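You operate a simulated robot arm through the tools that you are given. There is no shell and no other tool.

Carry out the task below with a simulated robot arm. There is one attempt and no reset: what you move stays moved.

TASK
Top the blue pot up to its line from the marked jug and tip the rest away.
Fine: slide the basin under the tap and part-fill the jug there; rest into the sink, jug on the counter beside the burners; basin stays, tap off. Set down upright: marked jug.

Only the result counts: the job must be done as asked and must still hold three seconds after the hand-in. Knocking over, shifting, dropping, spilling or breaking anything else fails it.

THE ROBOT
A 7-joint arm with a two-finger parallel gripper, fixed in place. Base frame: the origin is at the foot of the arm, x ahead of it, y to its left, z up. Lengths are in m, angles in degrees, forces in N, time in s.
With the tool pointing down near the work surface it reaches from about 0.22 to 0.74 m from the base axis. Its first joint turns from -166.0 to 166.0 degrees. Payload 1.57 kg.
Tool frame: the origin (TCP) lies between the finger pads and is the grasp point; the fingertips stand 0.03 m ahead of it; z points along the fingers, y is the line along which they close. The gripper opens to 0.11 m. The fingers are 0.024 m wide and 0.012 m thick; the gripper's body (0.048 by 0.112 m) begins 0.078 m behind the TCP.
Orientation is that of the tool frame in the base frame, as a unit quaternion [x, y, z, w]. With the fingers straight down and closing along the base's y, the tool's x points along the base's -x, its y along +y and its z along -z.

THE INTERFACE
- The arm moves only by the tool jog_arm. Its argument "motion" is a list of rows, each an object (a shift or turn left out is 0, a gripper value left out holds the last) with "dp": the shift along the tool's x, y, z in m, a list of three; "turn": the turn, a rotation vector about the tool's x, y, z in degrees, a list of three. In form: [{"dp": [tx, ty, tz], "turn": [ax, ay, az]}, ...]. A call has 1 to 20 rows; each row shifts and turns the commanded pose from where the row before left it, along the tool's axes as they then stand. "claw" is the closure, from 0 (fully open) to 1 (shut), set as the call begins (left out, the last holds). Each row takes 0.2 s and may step no farther than 0.05 m and 8.6 degrees from the row before; otherwise, or with a gripper value out of range, the whole call is refused. Where a pose cannot be reached the arm comes as near as it can. A force on the tool above 40 N (or 10 N above the force at the start of the call, whichever is more), or a blocked arm, ends the call early, and 0.2 s more pass. The fingers move at their own pace (about 0.045 m/s each) and stop on an object; they squeeze with about 40 N. The grip force told is the motor's: it shows also when the fingers shut on nothing. Time passes only in rows, and 0.2 s behind the last, so rows that do not move let the fingers close. The reply holds the time, the measured pose of the TCP, the force on the tool along the base axes, the opening and the grip force, in the units named above and with some noise, with the torque about the TCP (base axes, N m) and any sound that the robot's microphone picked up.
- Cameras (640 x 400 px; columns grow to the right, rows downward): "scene" is fixed at [0.0429, 0.6574, 1.4296]; the picture's right is [-0.84, -0.54, 0.00], its down [-0.20, 0.31, -0.93] and it looks along [0.50, -0.78, -0.37] (base axes); focal length 335 px, centre (320, 200). "wrist" rides on the gripper at [0.07, 0.016, -0.141] in the tool frame; the picture's right is [-0.23, 0.97, 0.00], its down [-0.85, -0.20, -0.48] and it looks along [-0.47, -0.11, 0.88] (tool axes); focal length 222 px, centre (320, 200). There is no depth. A picture from a camera that has moved, and an enlarged one, comes with that camera's place and axes in the base frame and with its lens. The place of the scene camera against the robot may be out by one fixed shift of up to 0.025 m in any direction.
- grab_frame(camera): a new picture of that camera. The clock stands still meanwhile.
- lift_body(by): slides the trunk up (or, below 0, down) by that many m; the arm rides with it, the base frame stays. It gives what a move gives, with no picture.
- close_up(camera, box): a new picture of the part [left, top, right, bottom] of that camera's present view, enlarged. The clock stands still meanwhile.
- close_job(): hands the job in; it is judged then, once.

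Places have to be worked out from the pictures, the camera data and where the tool is seen. Open the gripper and draw the arm clear of the work before you hand the job in, unless the task says otherwise.

The tools are called after ">>>" by a JSON object that holds its "fn" and its "kwargs". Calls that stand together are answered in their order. jog_arm: Moves the arm, as the interface text tells. Its arguments: {"type":"object","properties":{"motion":{"type":"array","items":{"type":"object","properties":{"dp":{"type":"array","items":{"type":"number"}},"turn":{"type":"array","items":{"type":"number"}}}}},"claw":{"type":"number"}},"required":["motion"]} The other tools are called the same way: lift_body (by) slides the trunk up or down; grab_frame (camera) takes a picture; close_up (camera, box) takes an enlarged picture of a part of a camera's view; close_job () hands the job in.

At the start:

```text
time_s: 0.0
tool_pos: [0.3942, 0.0298, 1.2967]
ee_rot: [0.0, 1.0, 0.0, 0.0]
contact_force: [0.0, -0.1, -0.4]
wrist_torque: [-0.02, 0.02, -0.01]
finger_gap: 0.11
gripper_force: 0.1
trunk travel left (down, up): [-0.525, 0.065]
```

scene: 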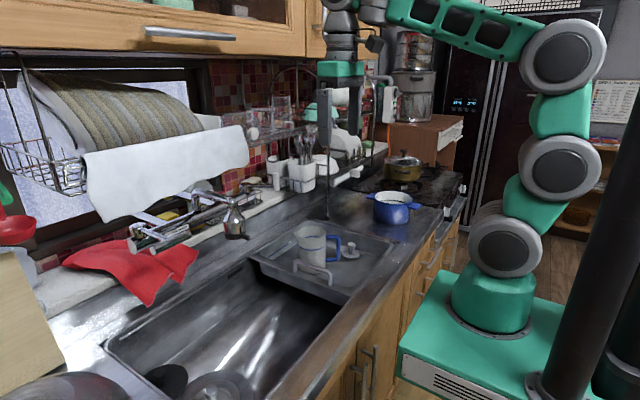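
wrist: 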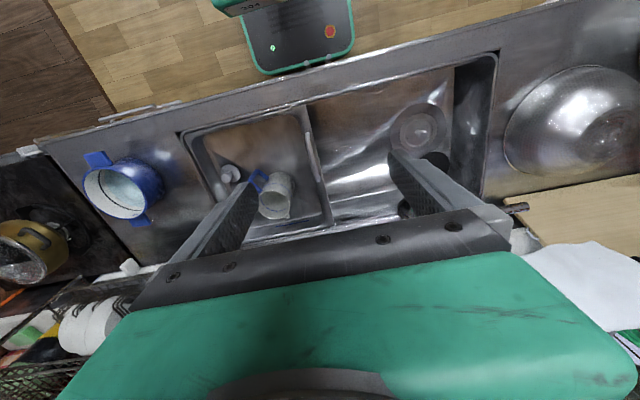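

I begin by looking more closely at the sink, jug, pot and tap before moving anything.

>>> {"fn": "close_up", "kwargs": {"camera": "scene", "box": [240, 160, 440, 300]}}

>>> {"fn": "close_up", "kwargs": {"camera": "scene", "box": [60, 160, 280, 300]}}

>>> {"fn": "close_up", "kwargs": {"camera": "wrist", "box": [50, 90, 350, 270]}}

>>> {"fn": "close_up", "kwargs": {"camera": "scene", "box": [0, 250, 320, 400]}}

```text
2.86 times, centred on (340, 230) of scene
camera zoom: at [0.0429, 0.6574, 1.4296], right [-0.84, -0.54, 0.0], down [-0.2, 0.31, -0.93], along [0.5, -0.78, -0.37], focal length 957 px, centre (263, 114)
```

zoom: 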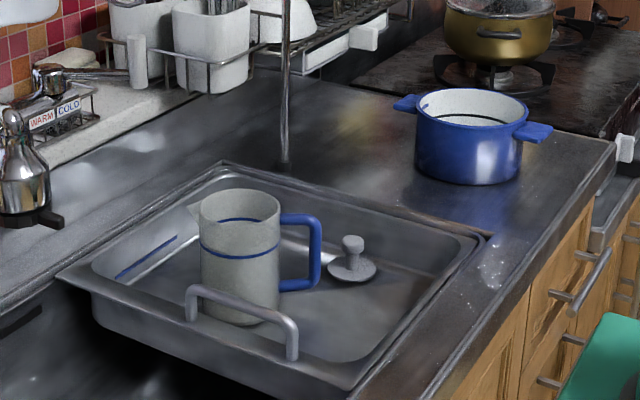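

```text
2.86 times, centred on (170, 230) of scene
camera zoom: at [0.0429, 0.6574, 1.4296], right [-0.84, -0.54, 0.0], down [-0.2, 0.31, -0.93], along [0.5, -0.78, -0.37], focal length 957 px, centre (749, 114)
```

zoom: 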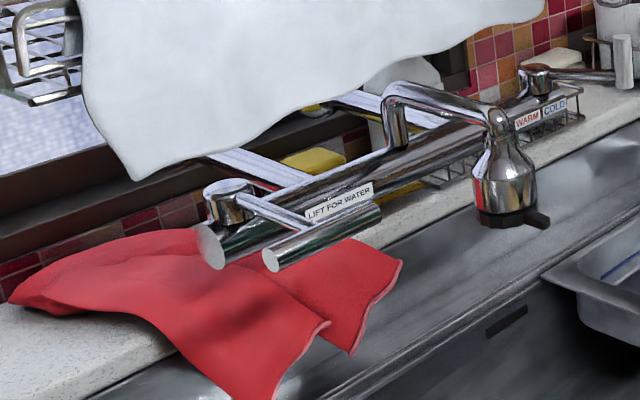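

```text
2.13 times, centred on (200, 180) of wrist
camera zoom: at [0.3262, 0.0474, 1.4377], right [0.23, 0.97, 0.0], down [0.85, -0.2, 0.48], along [0.47, -0.11, -0.88], focal length 474 px, centre (576, 243)
```

zoom: 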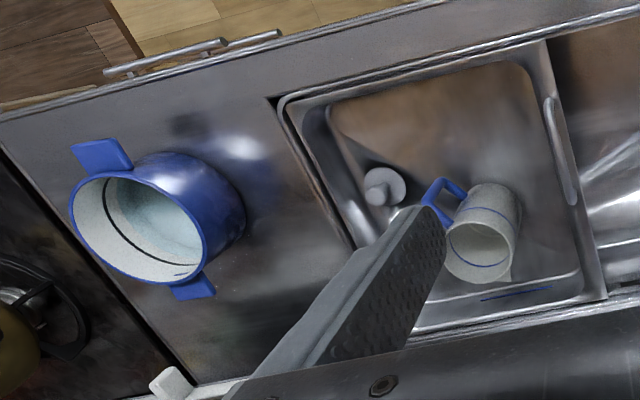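

```text
2.00 times, centred on (160, 325) of scene
camera zoom: at [0.0429, 0.6574, 1.4296], right [-0.84, -0.54, 0.0], down [-0.2, 0.31, -0.93], along [0.5, -0.78, -0.37], focal length 670 px, centre (640, -50)
```

zoom: 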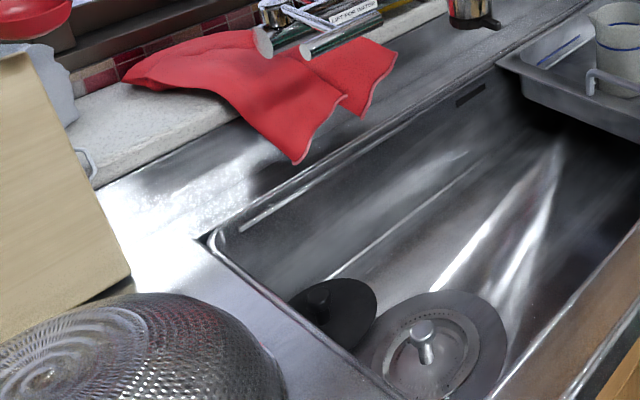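

The pot rim triangulates to about (0.44, -0.46, 0.98), the jug rim to (0.58, -0.13, 0.94), and the basin's handle bar runs along x at about (0.485, 0.0, 0.916). I'll move forward a little so the wrist camera can see the tap.

>>> {"fn": "jog_arm", "kwargs": {"motion": [{"dp": [-0.035, 0.017, 0.016]}, {"dp": [-0.035, 0.017, 0.016]}, {"dp": [-0.036, 0.016, 0.015]}, {"dp": [0, 0, 0]}]}}

>>> {"fn": "grab_frame", "kwargs": {"camera": "wrist"}}

>>> {"fn": "grab_frame", "kwargs": {"camera": "scene"}}

```text
time_s: 1.0
tool_pos: [0.502, 0.0782, 1.2527]
ee_rot: [0.0, 1.0, 0.0, 0.0]
contact_force: [-0.2, 0.0, 0.5]
wrist_torque: [-0.03, 0.0, -0.02]
finger_gap: 0.1099
gripper_force: 0.0
trunk travel left (down, up): [-0.525, 0.065]
```

```text
taken
camera wrist: at [0.4333, 0.0969, 1.393], right [0.23, 0.97, 0.0], down [0.85, -0.2, 0.48], along [0.47, -0.11, -0.88], focal length 222 px, centre (320, 200)
```

wrist: 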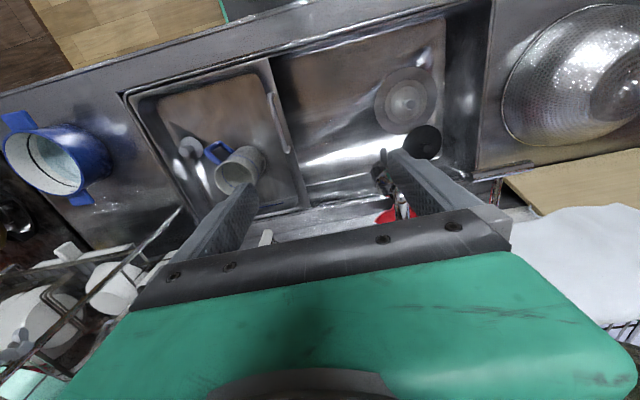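

```text
taken
```

scene: 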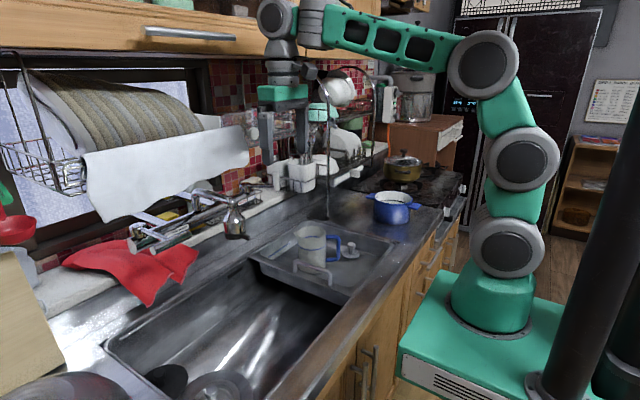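

The tap head appears between the fingers near the right finger, so I'll enlarge it.

>>> {"fn": "close_up", "kwargs": {"camera": "wrist", "box": [330, 120, 490, 230]}}

>>> {"fn": "close_up", "kwargs": {"camera": "wrist", "box": [100, 40, 340, 240]}}

>>> {"fn": "close_up", "kwargs": {"camera": "scene", "box": [120, 170, 270, 264]}}

```text
3.64 times, centred on (410, 175) of wrist
camera zoom: at [0.4333, 0.0969, 1.393], right [0.23, 0.97, 0.0], down [0.85, -0.2, 0.48], along [0.47, -0.11, -0.88], focal length 808 px, centre (-7, 291)
```

zoom: 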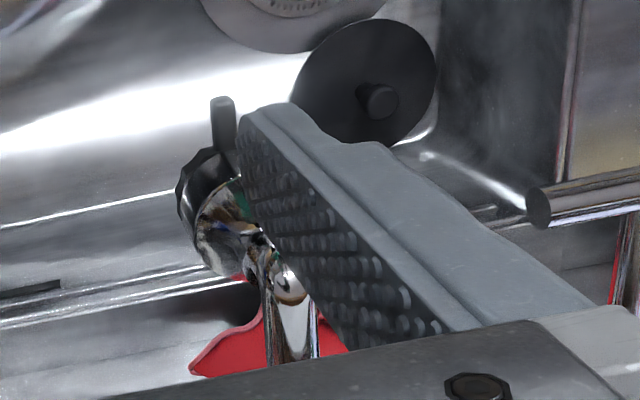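

```text
2.00 times, centred on (220, 140) of wrist
camera zoom: at [0.4333, 0.0969, 1.393], right [0.23, 0.97, 0.0], down [0.85, -0.2, 0.48], along [0.47, -0.11, -0.88], focal length 444 px, centre (520, 320)
```

zoom: 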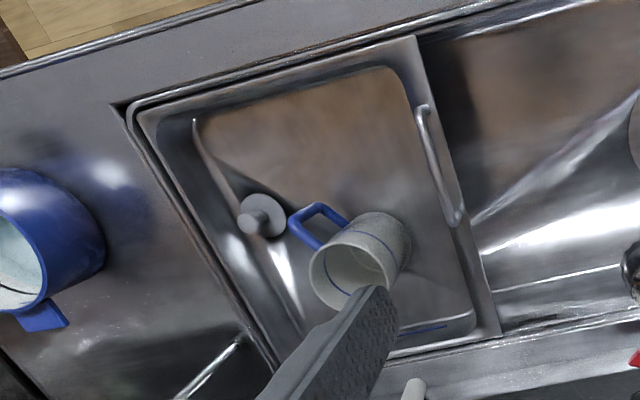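

```text
4.26 times, centred on (195, 217) of scene
camera zoom: at [0.0429, 0.6574, 1.4296], right [-0.84, -0.54, 0.0], down [-0.2, 0.31, -0.93], along [0.5, -0.78, -0.37], focal length 1425 px, centre (852, 128)
```

zoom: 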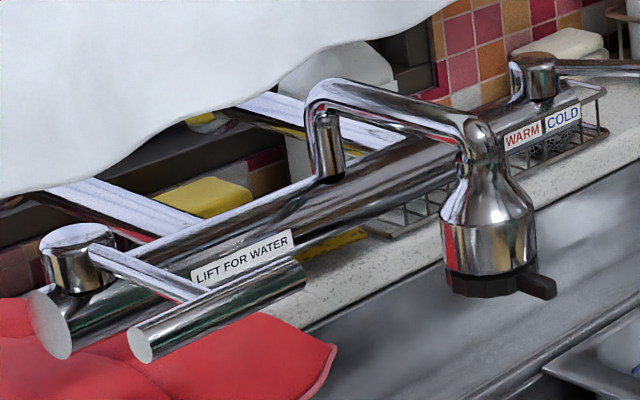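

The tap outlet triangulates to about (0.59, 0.174, 1.05), and the lift handle is a bar along y at about x 0.60, y 0.28–0.37, z 1.107. Next I'll survey the counter, pot and burner area from above.

>>> {"fn": "jog_arm", "kwargs": {"motion": [{"dp": [0.04, -0.03, -0.01]}, {"dp": [0.03, -0.04, 0]}, {"dp": [0.03, -0.04, 0]}, {"dp": [0.02, -0.045, 0]}, {"dp": [0.01, -0.045, 0]}, {"dp": [0, -0.045, 0]}, {"dp": [0, -0.045, 0]}, {"dp": [0, -0.045, 0]}, {"dp": [0, -0.045, 0]}, {"dp": [0, -0.04, 0]}, {"dp": [0, 0, 0]}]}}

>>> {"fn": "grab_frame", "kwargs": {"camera": "wrist"}}

>>> {"fn": "grab_frame", "kwargs": {"camera": "scene"}}

```text
refused: row 1 steps farther than a row can; nothing moved
```

```text
taken
camera wrist: at [0.4333, 0.0969, 1.393], right [0.23, 0.97, 0.0], down [0.85, -0.2, 0.48], along [0.47, -0.11, -0.88], focal length 222 px, centre (320, 200)
```

wrist: 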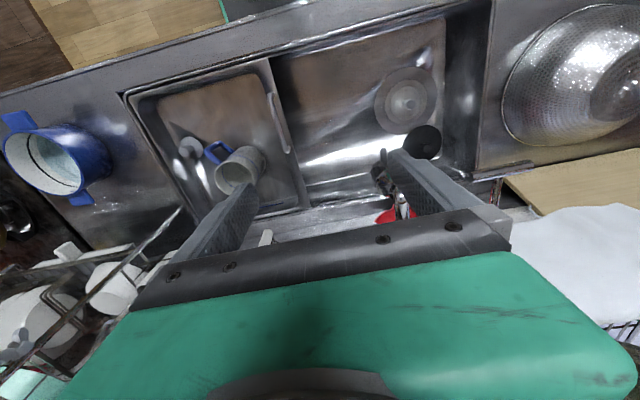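

```text
taken
```

scene: 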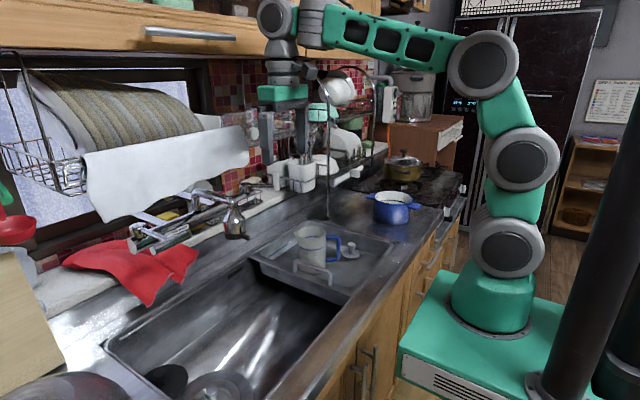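

The first row was slightly over the step limit, so nothing moved; I'll resend with smaller equal steps.

>>> {"fn": "jog_arm", "kwargs": {"motion": [{"dp": [0.015, -0.04, -0.002]}, {"dp": [0.015, -0.04, -0.002]}, {"dp": [0.015, -0.04, -0.002]}, {"dp": [0.015, -0.04, -0.002]}, {"dp": [0.015, -0.04, -0.002]}, {"dp": [0.015, -0.04, -0.002]}, {"dp": [0.015, -0.04, -0.002]}, {"dp": [0.015, -0.04, -0.002]}, {"dp": [0.01, -0.04, 0]}, {"dp": [0, -0.04, 0]}, {"dp": [0, -0.04, 0]}, {"dp": [0, 0, 0]}]}}

>>> {"fn": "grab_frame", "kwargs": {"camera": "wrist"}}

>>> {"fn": "grab_frame", "kwargs": {"camera": "scene"}}

```text
time_s: 3.6
tool_pos: [0.3715, -0.3604, 1.2666]
ee_rot: [0.0, 1.0, 0.0, 0.001]
contact_force: [-0.3, -0.1, -1.0]
wrist_torque: [0.0, 0.01, 0.0]
finger_gap: 0.1098
gripper_force: 0.0
trunk travel left (down, up): [-0.525, 0.065]
```

```text
taken
camera wrist: at [0.3015, -0.3433, 1.4073], right [0.23, 0.97, 0.0], down [0.85, -0.2, 0.48], along [0.47, -0.11, -0.88], focal length 222 px, centre (320, 200)
```

wrist: 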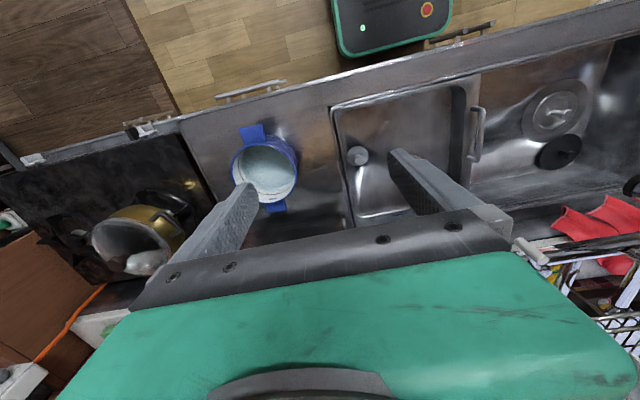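

```text
taken
```

scene: 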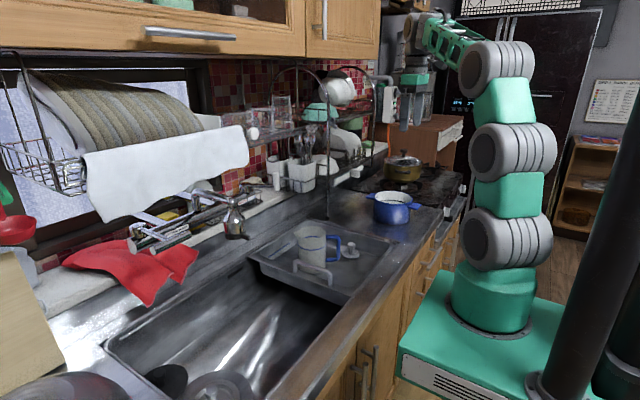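

The pot is now directly below; I'll zoom into the pot's inside line and the counter, and into the rack and rod area in the scene view.

>>> {"fn": "close_up", "kwargs": {"camera": "wrist", "box": [215, 110, 335, 220]}}

>>> {"fn": "close_up", "kwargs": {"camera": "wrist", "box": [0, 80, 400, 330]}}

>>> {"fn": "close_up", "kwargs": {"camera": "scene", "box": [250, 50, 470, 240]}}

>>> {"fn": "close_up", "kwargs": {"camera": "scene", "box": [360, 175, 430, 230]}}

```text
3.64 times, centred on (275, 165) of wrist
camera zoom: at [0.3015, -0.3433, 1.4073], right [0.23, 0.97, 0.0], down [0.85, -0.2, 0.48], along [0.47, -0.11, -0.88], focal length 808 px, centre (484, 327)
```

zoom: 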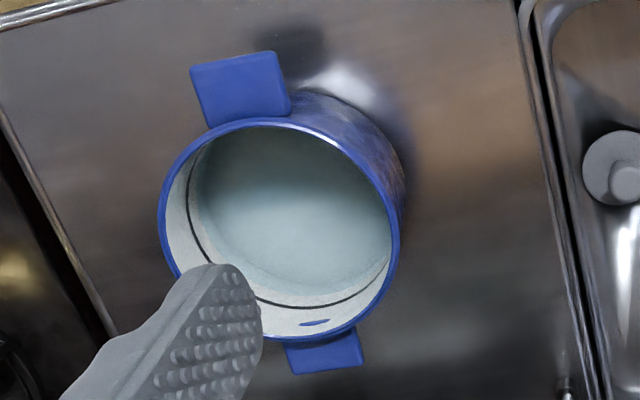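

```text
1.60 times, centred on (200, 205) of wrist
camera zoom: at [0.3015, -0.3433, 1.4073], right [0.23, 0.97, 0.0], down [0.85, -0.2, 0.48], along [0.47, -0.11, -0.88], focal length 355 px, centre (512, 192)
```

zoom: 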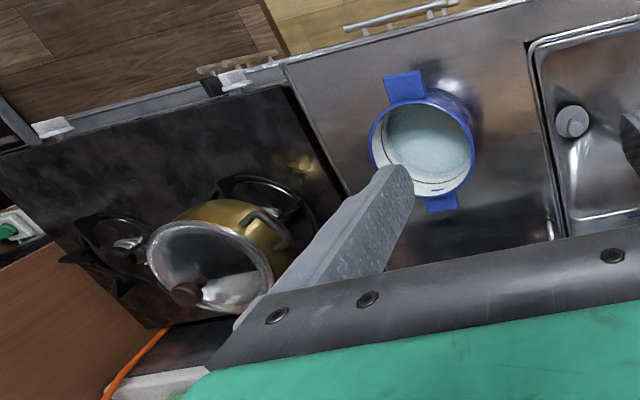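

```text
2.11 times, centred on (360, 145) of scene
camera zoom: at [0.0429, 0.6574, 1.4296], right [-0.84, -0.54, 0.0], down [-0.2, 0.31, -0.93], along [0.5, -0.78, -0.37], focal length 705 px, centre (236, 316)
```

zoom: 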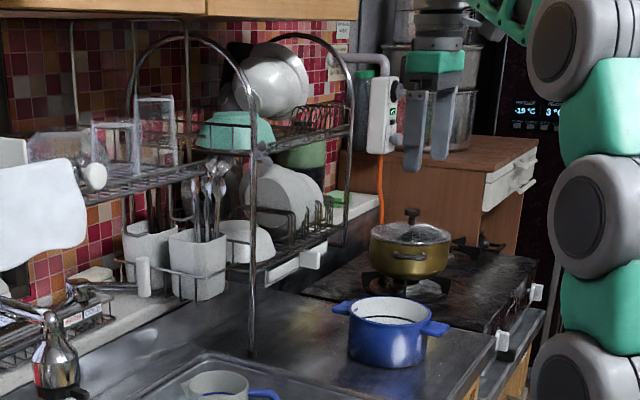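

```text
7.27 times, centred on (395, 202) of scene
camera zoom: at [0.0429, 0.6574, 1.4296], right [-0.84, -0.54, 0.0], down [-0.2, 0.31, -0.93], along [0.5, -0.78, -0.37], focal length 2436 px, centre (-226, 182)
```

zoom: 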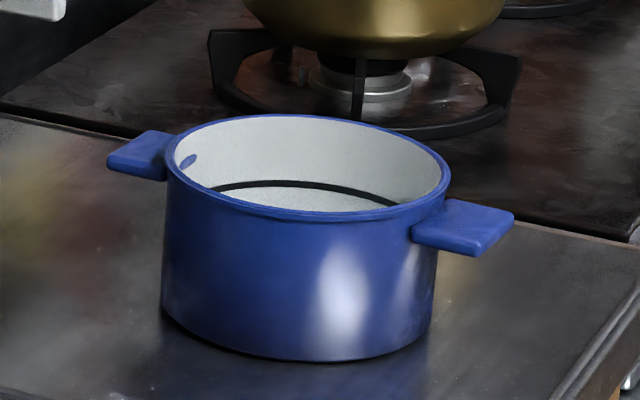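

The dish rack's front leg stands near (0.65, -0.34), so I'll avoid that area. I'll now move over towards the tap and pitch the tool up to view the lever, bar and cloth.

>>> {"fn": "jog_arm", "kwargs": {"motion": [{"dp": [0.0, 0.045, -0.003]}, {"dp": [0.0, 0.045, -0.003]}, {"dp": [0.0, 0.045, -0.003]}, {"dp": [0.0, 0.045, -0.003]}, {"dp": [0.0, 0.045, -0.003]}, {"dp": [0.0, 0.045, -0.003]}, {"dp": [0.0, 0.045, -0.003]}, {"dp": [0.0, 0.045, -0.003]}, {"dp": [0.0, 0.045, -0.003]}, {"dp": [0.0, 0.045, -0.003]}, {"dp": [0.0, 0.045, -0.003]}, {"dp": [0.0, 0.045, -0.003]}, {"dp": [0.0, 0.02, 0], "turn": [0, -7.5, 0]}, {"turn": [0, -7.5, 0]}, {"turn": [0, -7.5, 0]}, {"turn": [0, -7.5, 0]}, {"turn": [0, -7.5, 0]}, {"turn": [0, -7.5, 0]}, {}]}}

>>> {"fn": "grab_frame", "kwargs": {"camera": "wrist"}}

>>> {"fn": "grab_frame", "kwargs": {"camera": "scene"}}

```text
time_s: 7.6
tool_pos: [0.3638, 0.2041, 1.3485]
ee_rot: [-0.001, 0.928, 0.002, 0.372]
contact_force: [0.4, 0.4, 0.3]
wrist_torque: [-0.01, 0.03, -0.03]
finger_gap: 0.11
gripper_force: 0.0
out of reach, approached as far as the arm can: row 17, 18
trunk travel left (down, up): [-0.525, 0.065]
```

```text
taken
camera wrist: at [0.2158, 0.2213, 1.4022], right [0.16, 0.97, 0.16], down [0.29, -0.2, 0.94], along [0.94, -0.11, -0.31], focal length 222 px, centre (320, 200)
```

wrist: 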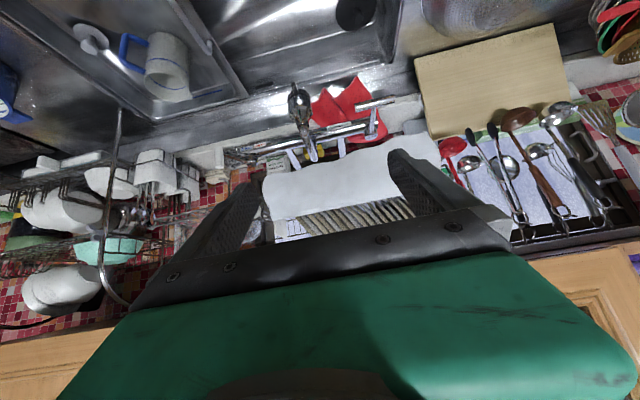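

```text
taken
```

scene: 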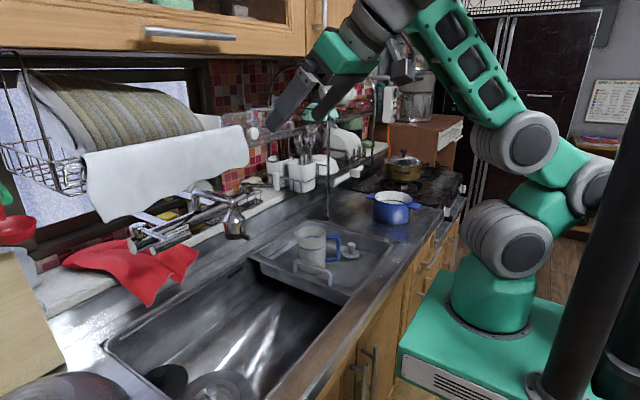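

The view shows the tap, lever and red cloth well; I'll enlarge those regions.

>>> {"fn": "close_up", "kwargs": {"camera": "wrist", "box": [220, 60, 420, 190]}}

>>> {"fn": "close_up", "kwargs": {"camera": "wrist", "box": [60, 0, 260, 130]}}

```text
3.08 times, centred on (320, 125) of wrist
camera zoom: at [0.2158, 0.2213, 1.4022], right [0.16, 0.97, 0.16], down [0.29, -0.2, 0.94], along [0.94, -0.11, -0.31], focal length 684 px, centre (320, 431)
```

zoom: 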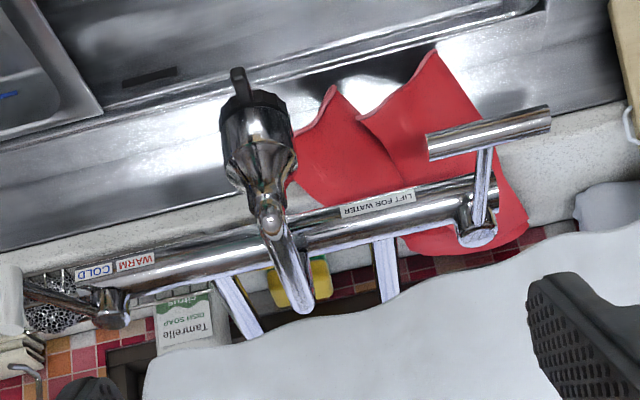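

```text
3.08 times, centred on (160, 65) of wrist
camera zoom: at [0.2158, 0.2213, 1.4022], right [0.16, 0.97, 0.16], down [0.29, -0.2, 0.94], along [0.94, -0.11, -0.31], focal length 684 px, centre (812, 615)
```

zoom: 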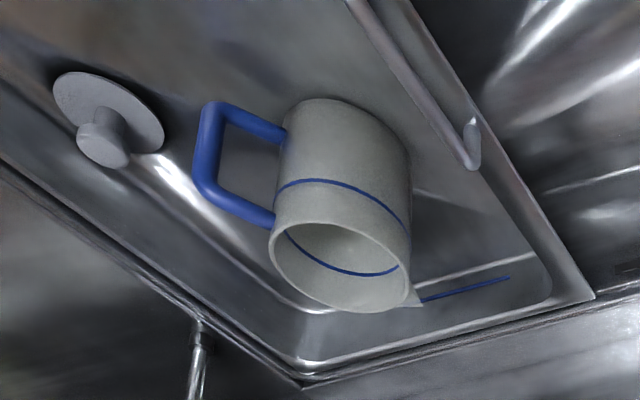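

I now have consistent estimates: handle bar y ≈ -0.011, z ≈ 0.895, x 0.436–0.558; jug axis ≈ (0.585, -0.14); tap outlet ≈ (0.582, 0.17, 1.055). That means about 0.31 m of slide in +y. I'll re-level the tool and hover above the handle bar to check the alignment.

>>> {"fn": "jog_arm", "kwargs": {"motion": [{"turn": [0, 7.5, 0]}, {"turn": [0, 7.5, 0]}, {"turn": [0, 7.5, 0]}, {"turn": [0, 7.5, 0]}, {"turn": [0, 7.5, 0]}, {"turn": [0, 7.5, 0]}, {"dp": [-0.0094, -0.0211, 0.0253]}, {"dp": [-0.0094, -0.0211, 0.0253]}, {"dp": [-0.0094, -0.0211, 0.0253]}, {"dp": [-0.0094, -0.0211, 0.0253]}, {"dp": [-0.0094, -0.0211, 0.0253]}, {"dp": [-0.0094, -0.0211, 0.0253]}, {"dp": [-0.0094, -0.0211, 0.0253]}, {"dp": [-0.0094, -0.0211, 0.0253]}, {"dp": [-0.0094, -0.0211, 0.0253]}, {"dp": [-0.0094, -0.0211, 0.0253]}, {}], "claw": 0.5}}

>>> {"fn": "grab_frame", "kwargs": {"camera": "wrist"}}

>>> {"fn": "grab_frame", "kwargs": {"camera": "scene"}}

```text
time_s: 11.2
tool_pos: [0.4583, -0.0072, 1.0936]
ee_rot: [-0.001, 1.0, 0.0, 0.0]
contact_force: [0.1, -0.1, 0.7]
wrist_torque: [-0.01, 0.01, -0.04]
finger_gap: 0.0551
gripper_force: 0.2
trunk travel left (down, up): [-0.525, 0.065]
```

```text
taken
camera wrist: at [0.3894, 0.0106, 1.2345], right [0.23, 0.97, 0.0], down [0.85, -0.2, 0.48], along [0.47, -0.11, -0.88], focal length 222 px, centre (320, 200)
```

wrist: 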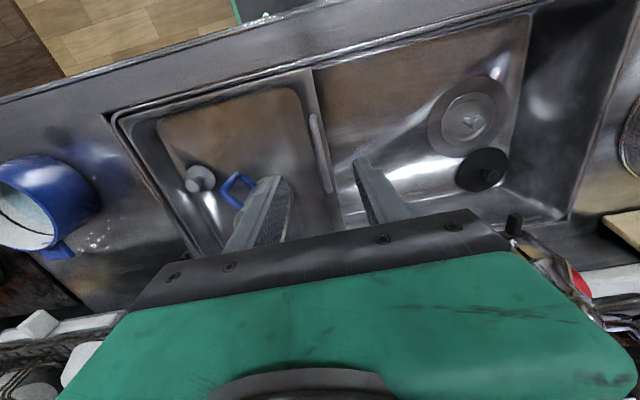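

```text
taken
```

scene: 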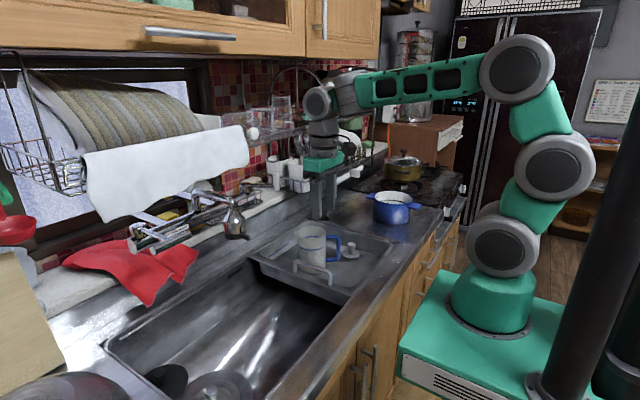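

The bar shows just below and between the fingers; I'll enlarge to refine its y before descending.

>>> {"fn": "close_up", "kwargs": {"camera": "wrist", "box": [270, 90, 390, 210]}}

>>> {"fn": "close_up", "kwargs": {"camera": "wrist", "box": [100, 60, 340, 250]}}

```text
3.33 times, centred on (330, 150) of wrist
camera zoom: at [0.3894, 0.0106, 1.2345], right [0.23, 0.97, 0.0], down [0.85, -0.2, 0.48], along [0.47, -0.11, -0.88], focal length 740 px, centre (287, 367)
```

zoom: 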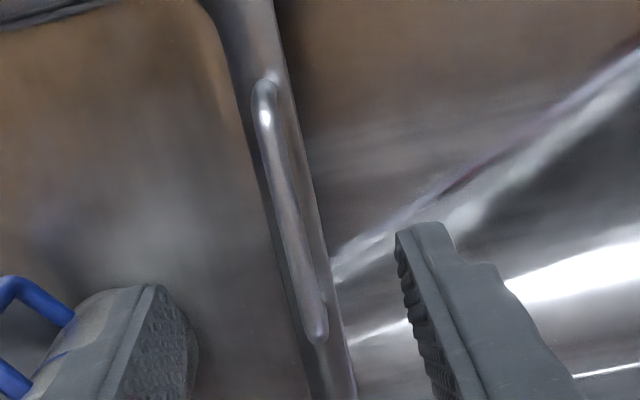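

```text
2.11 times, centred on (220, 155) of wrist
camera zoom: at [0.3894, 0.0106, 1.2345], right [0.23, 0.97, 0.0], down [0.85, -0.2, 0.48], along [0.47, -0.11, -0.88], focal length 468 px, centre (530, 295)
```

zoom: 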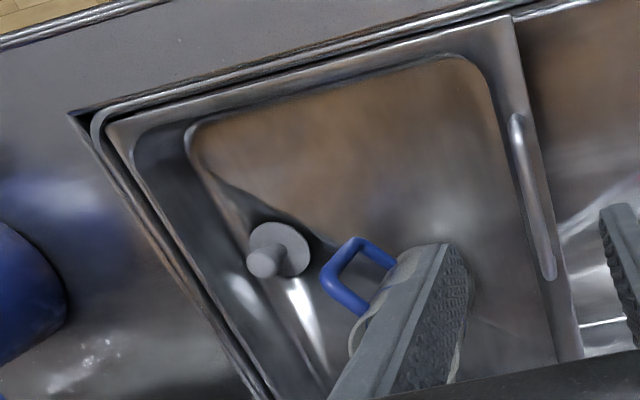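

The bar centre is at y ≈ -0.0116. I'll shift to it and descend to a TCP height of about 0.912, watching the force.

>>> {"fn": "jog_arm", "kwargs": {"motion": [{"dp": [-0.007, -0.0044, 0.02]}, {"dp": [0, 0, 0.03]}, {"dp": [0, 0, 0.03]}, {"dp": [0, 0, 0.03]}, {"dp": [0, 0, 0.03]}, {"dp": [0, 0, 0.02]}, {"dp": [0, 0, 0.011]}, {"dp": [0, 0, 0.01]}, {}]}}

>>> {"fn": "close_up", "kwargs": {"camera": "wrist", "box": [220, 90, 420, 240]}}

>>> {"fn": "close_up", "kwargs": {"camera": "scene", "box": [250, 190, 390, 310]}}

```text
time_s: 13.2
tool_pos: [0.4645, -0.0117, 0.9162]
ee_rot: [0.0, 1.0, 0.0, 0.0]
contact_force: [-0.4, 0.4, 0.4]
wrist_torque: [0.0, -0.05, -0.03]
finger_gap: 0.055
gripper_force: 0.0
trunk travel left (down, up): [-0.525, 0.065]
```

```text
2.67 times, centred on (320, 165) of wrist
camera zoom: at [0.3952, 0.0054, 1.0566], right [0.23, 0.97, 0.0], down [0.86, -0.2, 0.48], along [0.47, -0.11, -0.88], focal length 592 px, centre (320, 293)
```

zoom: 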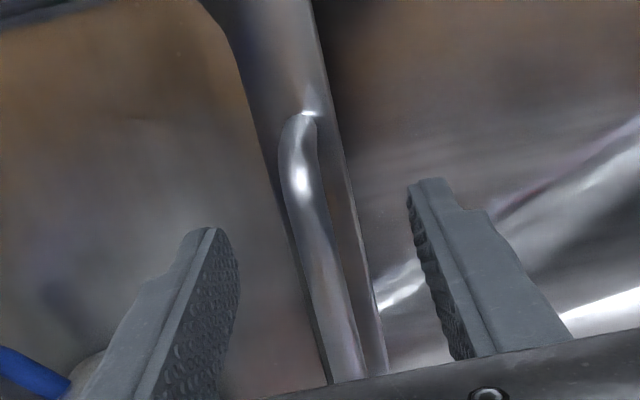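

```text
3.33 times, centred on (320, 250) of scene
camera zoom: at [0.0429, 0.6574, 1.4296], right [-0.84, -0.54, 0.0], down [-0.2, 0.31, -0.93], along [0.5, -0.78, -0.37], focal length 1116 px, centre (320, 33)
```

zoom: 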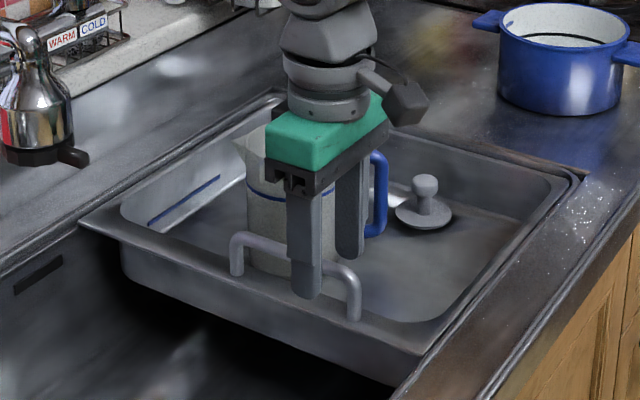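

The bar lies between the fingers about 2 cm above the tips, with free air beneath. I'll lower 4 mm and close on the bar.

>>> {"fn": "jog_arm", "kwargs": {"motion": [{"dp": [0, 0, 0.004]}, {}]}}

>>> {"fn": "jog_arm", "kwargs": {"motion": [{}, {}, {}, {}, {}], "claw": 1.0}}

>>> {"fn": "close_up", "kwargs": {"camera": "scene", "box": [250, 190, 390, 310]}}

```text
time_s: 13.8
tool_pos: [0.4646, -0.013, 0.9129]
ee_rot: [-0.001, 1.0, 0.0, 0.001]
contact_force: [-1.4, -0.2, 1.0]
wrist_torque: [0.01, 0.0, 0.0]
finger_gap: 0.055
gripper_force: 0.1
trunk travel left (down, up): [-0.525, 0.065]
```

```text
time_s: 15.0
tool_pos: [0.4642, -0.0132, 0.912]
ee_rot: [0.0, 1.0, 0.0, -0.001]
contact_force: [-1.3, -2.0, 0.1]
wrist_torque: [-0.06, -0.06, 0.02]
finger_gap: 0.0115
gripper_force: 29.4
trunk travel left (down, up): [-0.525, 0.065]
```

```text
3.33 times, centred on (320, 250) of scene
camera zoom: at [0.0429, 0.6574, 1.4296], right [-0.84, -0.54, 0.0], down [-0.2, 0.31, -0.93], along [0.5, -0.78, -0.37], focal length 1116 px, centre (320, 33)
```

zoom: 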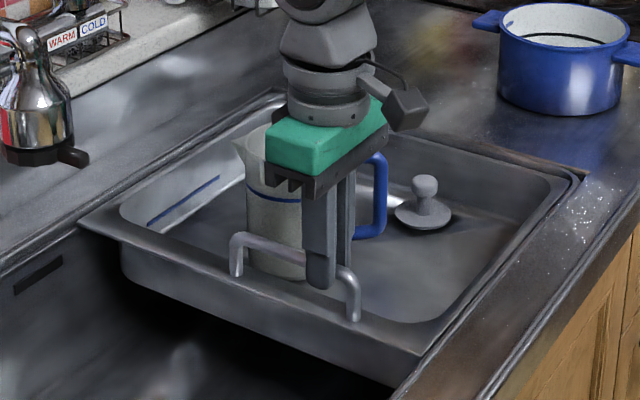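

The bar is gripped at 11.5 mm. I'll start sliding gently in +y and check the forces.

>>> {"fn": "jog_arm", "kwargs": {"motion": [{"dp": [0, 0.002, 0]}, {"dp": [0, 0.004, 0]}, {"dp": [0, 0.006, 0]}, {"dp": [0, 0.008, 0]}, {"dp": [0, 0.008, 0]}, {"dp": [0, 0.008, 0]}, {"dp": [0, 0.006, 0]}, {"dp": [0, 0.003, 0]}, {}]}}

>>> {"fn": "grab_frame", "kwargs": {"camera": "scene"}}

>>> {"fn": "grab_frame", "kwargs": {"camera": "wrist"}}

```text
time_s: 17.0
tool_pos: [0.4635, 0.0317, 0.9115]
ee_rot: [0.0, 1.0, 0.0, 0.0]
contact_force: [-4.4, -2.3, 8.2]
wrist_torque: [-0.01, -0.5, 0.03]
finger_gap: 0.0116
gripper_force: 29.1
trunk travel left (down, up): [-0.525, 0.065]
```

```text
taken
```

scene: 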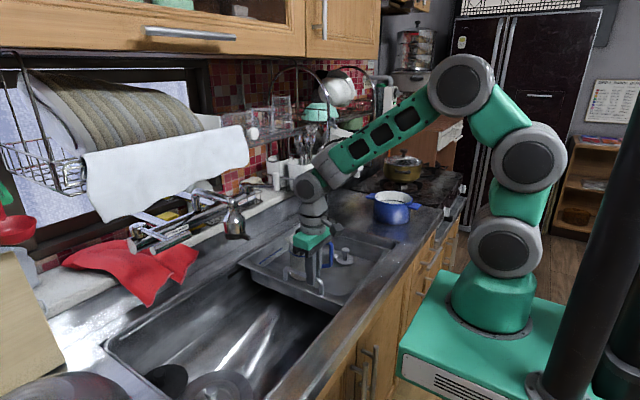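

```text
taken
camera wrist: at [0.3956, 0.0491, 1.0523], right [0.23, 0.97, 0.0], down [0.85, -0.2, 0.48], along [0.47, -0.11, -0.88], focal length 222 px, centre (320, 200)
```

wrist: 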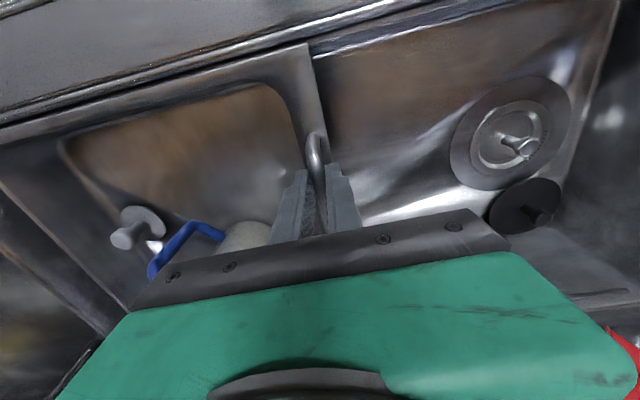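

The basin slides smoothly with the jug upright. I'll continue by about 0.2 m, then check the jug against the tap outlet.

>>> {"fn": "jog_arm", "kwargs": {"motion": [{"dp": [0, 0.004, 0]}, {"dp": [0, 0.008, 0]}, {"dp": [0, 0.011, 0]}, {"dp": [0, 0.012, 0]}, {"dp": [0, 0.012, 0]}, {"dp": [0, 0.012, 0]}, {"dp": [0, 0.012, 0]}, {"dp": [0, 0.012, 0]}, {"dp": [0, 0.012, 0]}, {"dp": [0, 0.012, 0]}, {"dp": [0, 0.012, 0]}, {"dp": [0, 0.012, 0]}, {"dp": [0, 0.012, 0]}, {"dp": [0, 0.012, 0]}, {"dp": [0, 0.012, 0]}, {"dp": [0, 0.012, 0]}, {"dp": [0, 0.012, 0]}, {"dp": [0, 0.008, 0]}, {"dp": [0, 0.004, 0]}, {}]}}

>>> {"fn": "grab_frame", "kwargs": {"camera": "scene"}}

>>> {"fn": "grab_frame", "kwargs": {"camera": "wrist"}}

```text
time_s: 21.2
tool_pos: [0.4649, 0.2356, 0.9112]
ee_rot: [0.0, 1.0, 0.0, 0.001]
contact_force: [-5.5, -1.2, 3.2]
wrist_torque: [0.01, -0.34, 0.0]
finger_gap: 0.0119
gripper_force: 29.0
trunk travel left (down, up): [-0.525, 0.065]
```

```text
taken
```

scene: 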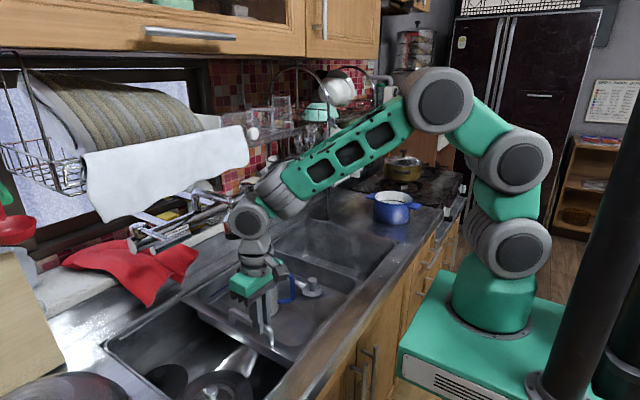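

```text
taken
camera wrist: at [0.3955, 0.2527, 1.0521], right [0.23, 0.97, 0.0], down [0.85, -0.2, 0.48], along [0.47, -0.11, -0.88], focal length 222 px, centre (320, 200)
```

wrist: 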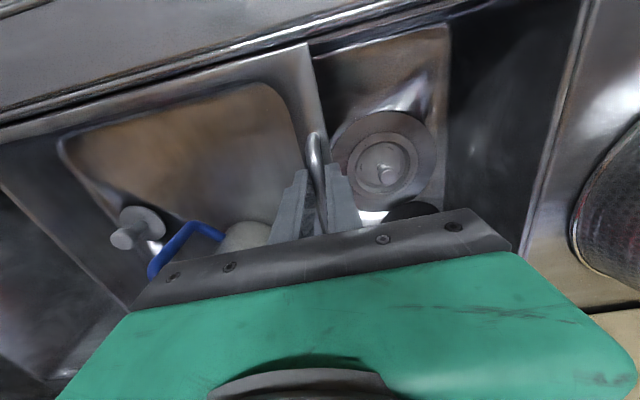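

The jug should now be at about y = 0.11, with roughly 6 cm to go. The hand has already passed the tap head safely, so I'll continue slowly.

>>> {"fn": "jog_arm", "kwargs": {"motion": [{"dp": [0, 0.003, 0]}, {"dp": [0, 0.006, 0]}, {"dp": [0, 0.009, 0]}, {"dp": [0, 0.01, 0]}, {"dp": [0, 0.01, 0]}, {"dp": [0, 0.01, 0]}, {"dp": [0, 0.006, 0]}, {"dp": [0, 0.003, 0]}, {}]}}

>>> {"fn": "close_up", "kwargs": {"camera": "scene", "box": [130, 180, 340, 340]}}

```text
time_s: 23.2
tool_pos: [0.4647, 0.2937, 0.9114]
ee_rot: [0.001, 1.0, 0.0, 0.001]
contact_force: [-0.3, -0.9, 6.3]
wrist_torque: [-0.02, -0.22, 0.01]
finger_gap: 0.0118
gripper_force: 29.4
trunk travel left (down, up): [-0.525, 0.065]
```

```text
2.50 times, centred on (235, 260) of scene
camera zoom: at [0.0429, 0.6574, 1.4296], right [-0.84, -0.54, 0.0], down [-0.2, 0.31, -0.93], along [0.5, -0.78, -0.37], focal length 837 px, centre (532, 50)
```

zoom: 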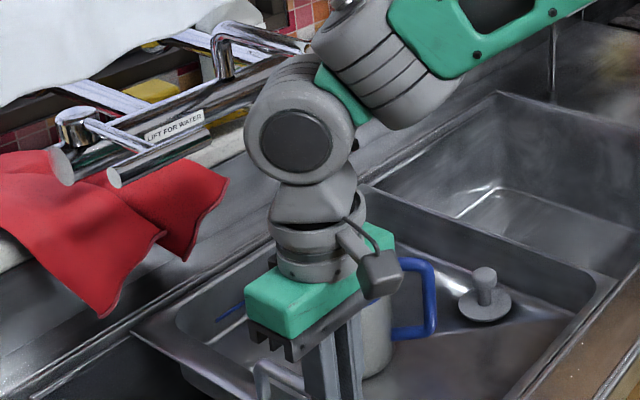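

I'll release the handle, rise straight up and draw back to check the jug's alignment with the tap.

>>> {"fn": "jog_arm", "kwargs": {"motion": [{}, {}, {}, {}], "claw": 0.5}}

>>> {"fn": "jog_arm", "kwargs": {"motion": [{"dp": [0, 0, -0.01]}, {"dp": [0, 0, -0.02]}, {"dp": [0, 0, -0.03]}, {"dp": [0, 0, -0.03]}, {"dp": [0.02, 0, -0.03]}, {"dp": [0.03, 0, -0.03]}, {"dp": [0.03, 0, -0.03]}, {"dp": [0.03, 0, -0.03]}, {}]}}

>>> {"fn": "grab_frame", "kwargs": {"camera": "scene"}}

>>> {"fn": "grab_frame", "kwargs": {"camera": "wrist"}}

```text
time_s: 24.2
tool_pos: [0.4639, 0.294, 0.9116]
ee_rot: [0.001, 1.0, 0.0, -0.001]
contact_force: [0.2, 0.9, 0.4]
wrist_torque: [0.0, 0.0, 0.0]
finger_gap: 0.055
gripper_force: 0.1
trunk travel left (down, up): [-0.525, 0.065]
```

```text
time_s: 26.2
tool_pos: [0.3549, 0.2971, 1.1229]
ee_rot: [0.0, 1.0, 0.001, 0.0]
contact_force: [0.1, -0.4, 0.0]
wrist_torque: [-0.01, -0.01, 0.02]
finger_gap: 0.0552
gripper_force: 0.1
trunk travel left (down, up): [-0.525, 0.065]
```

```text
taken
```

scene: 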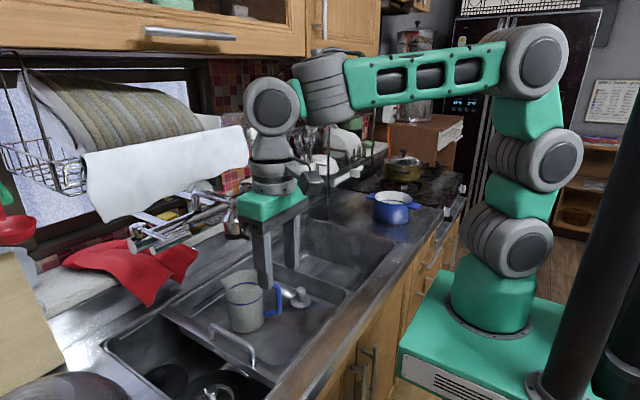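

```text
taken
camera wrist: at [0.2858, 0.3137, 1.2633], right [0.23, 0.97, 0.0], down [0.86, -0.2, 0.48], along [0.47, -0.11, -0.88], focal length 222 px, centre (320, 200)
```

wrist: 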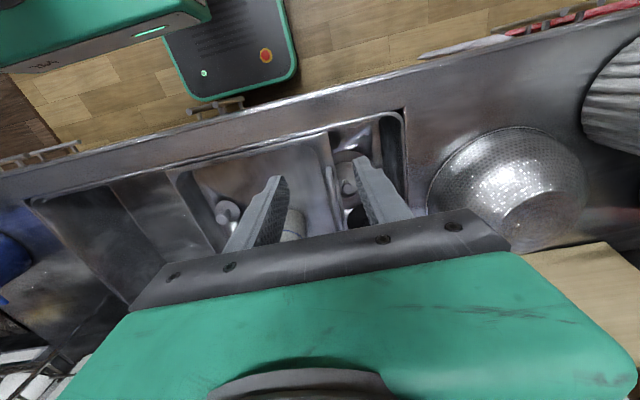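

The arm hides the tap in the scene view. I'll move right and up to get clear views of the jug and tap from both cameras.

>>> {"fn": "jog_arm", "kwargs": {"motion": [{"dp": [-0.013, -0.0364, -0.0254]}, {"dp": [-0.013, -0.0364, -0.0254]}, {"dp": [-0.013, -0.0364, -0.0254]}, {"dp": [-0.013, -0.0364, -0.0254]}, {"dp": [-0.013, -0.0364, -0.0254]}, {}], "claw": 0.0}}

>>> {"fn": "close_up", "kwargs": {"camera": "wrist", "box": [240, 80, 440, 250]}}

>>> {"fn": "close_up", "kwargs": {"camera": "scene", "box": [130, 180, 340, 340]}}

```text
time_s: 27.6
tool_pos: [0.4207, 0.1106, 1.2479]
ee_rot: [0.0, 1.0, 0.0, 0.0]
contact_force: [-0.4, 0.0, -0.7]
wrist_torque: [0.01, -0.03, 0.0]
finger_gap: 0.1101
gripper_force: 0.1
trunk travel left (down, up): [-0.525, 0.065]
```

```text
2.35 times, centred on (340, 165) of wrist
camera zoom: at [0.3519, 0.128, 1.3895], right [0.23, 0.97, 0.0], down [0.86, -0.2, 0.48], along [0.47, -0.11, -0.88], focal length 523 px, centre (273, 282)
```

zoom: 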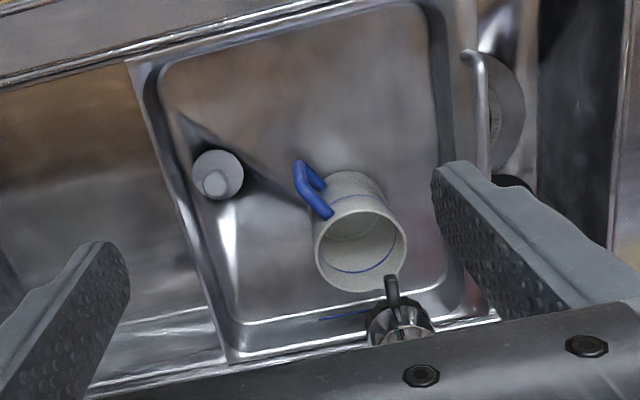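

```text
2.50 times, centred on (235, 260) of scene
camera zoom: at [0.0429, 0.6574, 1.4296], right [-0.84, -0.54, 0.0], down [-0.2, 0.31, -0.93], along [0.5, -0.78, -0.37], focal length 837 px, centre (532, 50)
```

zoom: 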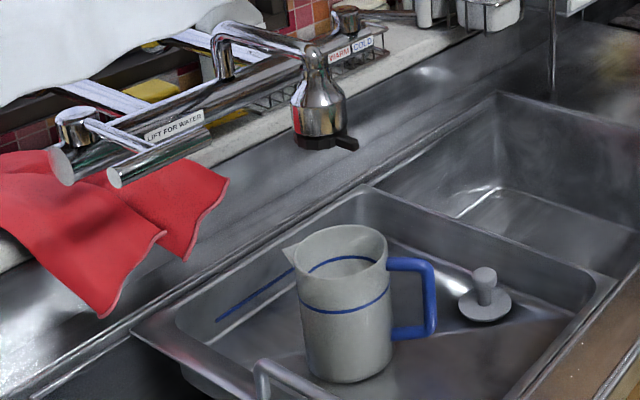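

Jug axis ≈ (0.584, 0.164) and outlet ≈ (0.587, 0.173), so the stream will land well inside the jug mouth. Next I'll take the tool to the lever side and pitch it forward so it can clamp the lift handle.

>>> {"fn": "jog_arm", "kwargs": {"motion": [{"dp": [-0.01, 0.036, 0.008]}, {"dp": [-0.01, 0.036, 0.008]}, {"dp": [-0.01, 0.036, 0.008]}, {"dp": [-0.01, 0.036, 0.008]}, {"dp": [-0.01, 0.036, 0.008]}, {"turn": [0, -8, 0]}, {"turn": [0, -8, 0]}, {"turn": [0, -8, 0]}, {"turn": [0, -8, 0]}, {"turn": [0, -8, 0]}, {"turn": [0, -8, 0]}, {"turn": [0, -7, 0]}, {}], "claw": 0.5}}

>>> {"fn": "grab_frame", "kwargs": {"camera": "wrist"}}

>>> {"fn": "grab_frame", "kwargs": {"camera": "scene"}}

```text
time_s: 30.4
tool_pos: [0.4602, 0.3314, 1.3296]
ee_rot: [0.001, 0.947, -0.005, 0.322]
contact_force: [0.5, 0.4, -0.2]
wrist_torque: [-0.07, 0.01, -0.02]
finger_gap: 0.0547
gripper_force: 0.0
out of reach, approached as far as the arm can: row 6, 9, 10, 11, 12
trunk travel left (down, up): [-0.525, 0.065]
```

```text
taken
camera wrist: at [0.3202, 0.3502, 1.3985], right [0.19, 0.97, 0.13], down [0.38, -0.19, 0.9], along [0.9, -0.12, -0.41], focal length 222 px, centre (320, 200)
```

wrist: 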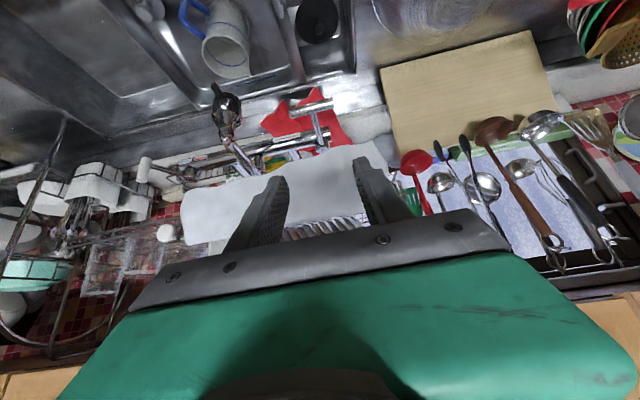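

```text
taken
```

scene: 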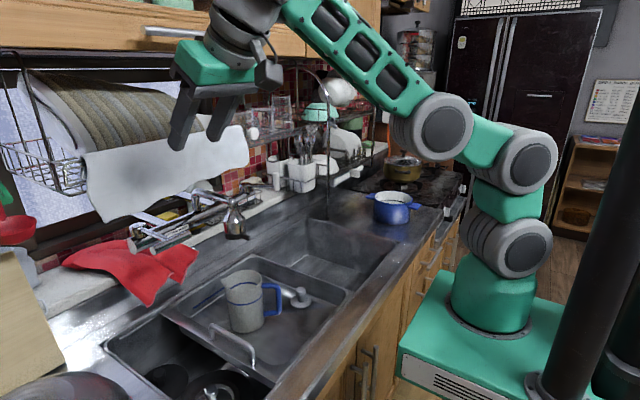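

The fold of the arm limits forward pitch at this height, so it drifted up to z = 1.33 instead of pitching further. Lowering the trunk by 0.2 m will give the arm more room, and the space below the hand (x 0.46, y 0.33) is clear.

>>> {"fn": "lift_body", "kwargs": {"by": -0.2}}

>>> {"fn": "grab_frame", "kwargs": {"camera": "scene"}}

>>> {"fn": "grab_frame", "kwargs": {"camera": "wrist"}}

```text
time_s: 32.6
tool_pos: [0.4609, 0.331, 1.1302]
ee_rot: [0.002, 0.947, -0.006, 0.322]
contact_force: [0.2, -0.4, -0.2]
wrist_torque: [0.01, 0.01, -0.01]
finger_gap: 0.0551
gripper_force: 0.0
trunk travel left (down, up): [-0.325, 0.265]
```

```text
taken
```

scene: 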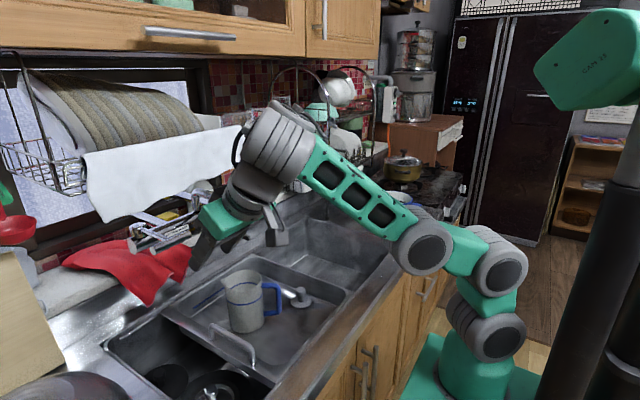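

```text
taken
camera wrist: at [0.3201, 0.3503, 1.1984], right [0.19, 0.97, 0.13], down [0.38, -0.19, 0.9], along [0.9, -0.12, -0.41], focal length 222 px, centre (320, 200)
```

wrist: 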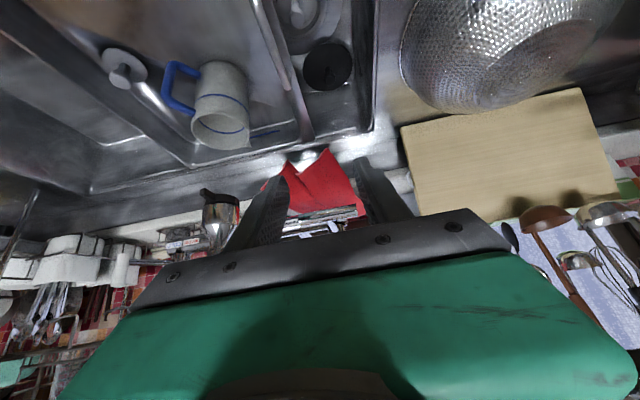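

The trunk is lower now with no contact. I'll continue pitching forward to about 30° below horizontal and shift to y ≈ 0.294.

>>> {"fn": "jog_arm", "kwargs": {"motion": [{"dp": [0, -0.012, 0], "turn": [0, -5, 0]}, {"dp": [0, -0.012, 0], "turn": [0, -5, 0]}, {"dp": [0, -0.012, 0], "turn": [0, -6, 0]}, {"turn": [0, -6, 0]}, {}]}}

>>> {"fn": "grab_frame", "kwargs": {"camera": "scene"}}

```text
time_s: 33.8
tool_pos: [0.4749, 0.313, 1.1825]
ee_rot: [-0.003, 0.933, 0.007, 0.361]
contact_force: [-0.4, -0.3, -0.2]
wrist_torque: [0.01, 0.0, -0.02]
finger_gap: 0.0549
gripper_force: 0.0
out of reach, approached as far as the arm can: row 1, 2, 3, 4
trunk travel left (down, up): [-0.325, 0.265]
```

```text
taken
```

scene: 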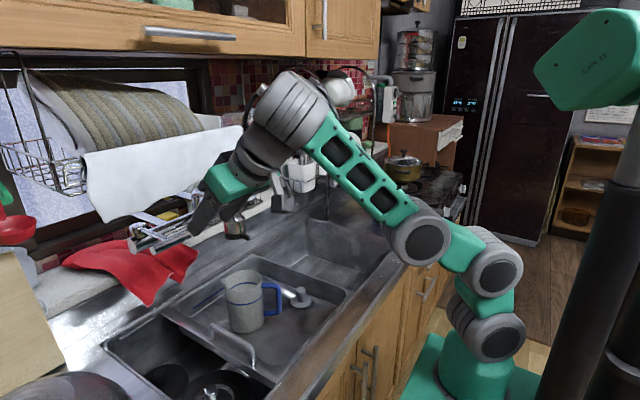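

The pitch limit persists near p ≈ 46°, which is still good enough for the lever. I'll roll the tool 90° about its axis so the fingers close across the handle bar, and check the result.

>>> {"fn": "jog_arm", "kwargs": {"motion": [{"turn": [0, 0, 8.2]}, {"turn": [0, 0, 8.2]}, {"turn": [0, 0, 8.2]}, {"turn": [0, 0, 8.2]}, {"turn": [0, 0, 8.2]}, {"turn": [0, 0, 8.2]}, {"turn": [0, 0, 8.2]}, {"turn": [0, 0, 8.2]}, {"turn": [0, 0, 8.2]}, {"turn": [0, 0, 8.2]}, {"turn": [0, 0, 8]}, {}]}}

>>> {"fn": "grab_frame", "kwargs": {"camera": "scene"}}

>>> {"fn": "grab_frame", "kwargs": {"camera": "wrist"}}

```text
time_s: 36.4
tool_pos: [0.5141, 0.3014, 1.2347]
ee_rot: [0.632, 0.688, 0.252, 0.253]
contact_force: [-0.1, 0.5, 0.2]
wrist_torque: [0.0, -0.03, 0.02]
finger_gap: 0.0548
gripper_force: 0.1
out of reach, approached as far as the arm can: row 8, 9, 10, 11
trunk travel left (down, up): [-0.325, 0.265]
```

```text
taken
```

scene: 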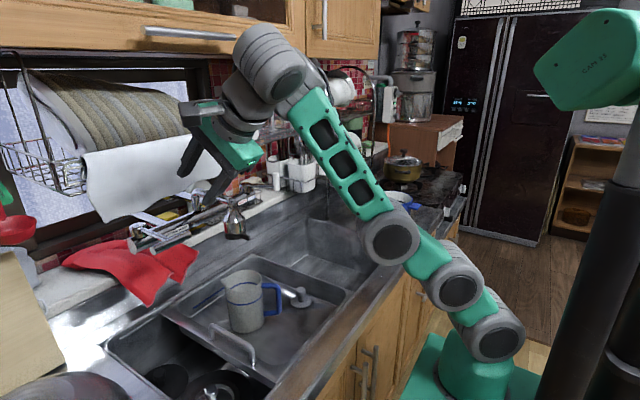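

```text
taken
camera wrist: at [0.4273, 0.3696, 1.3483], right [0.74, -0.16, 0.66], down [-0.41, -0.88, 0.25], along [0.54, -0.45, -0.71], focal length 222 px, centre (320, 200)
```

wrist: 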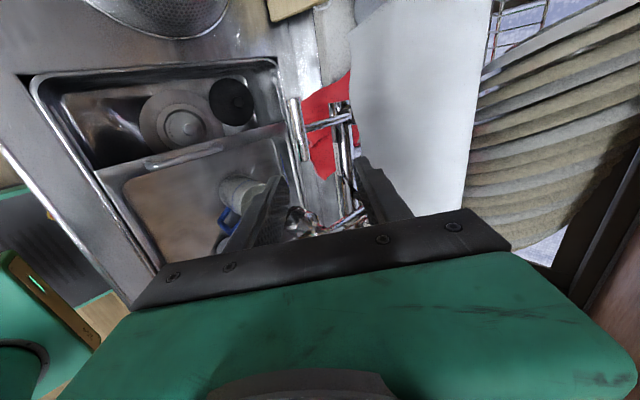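

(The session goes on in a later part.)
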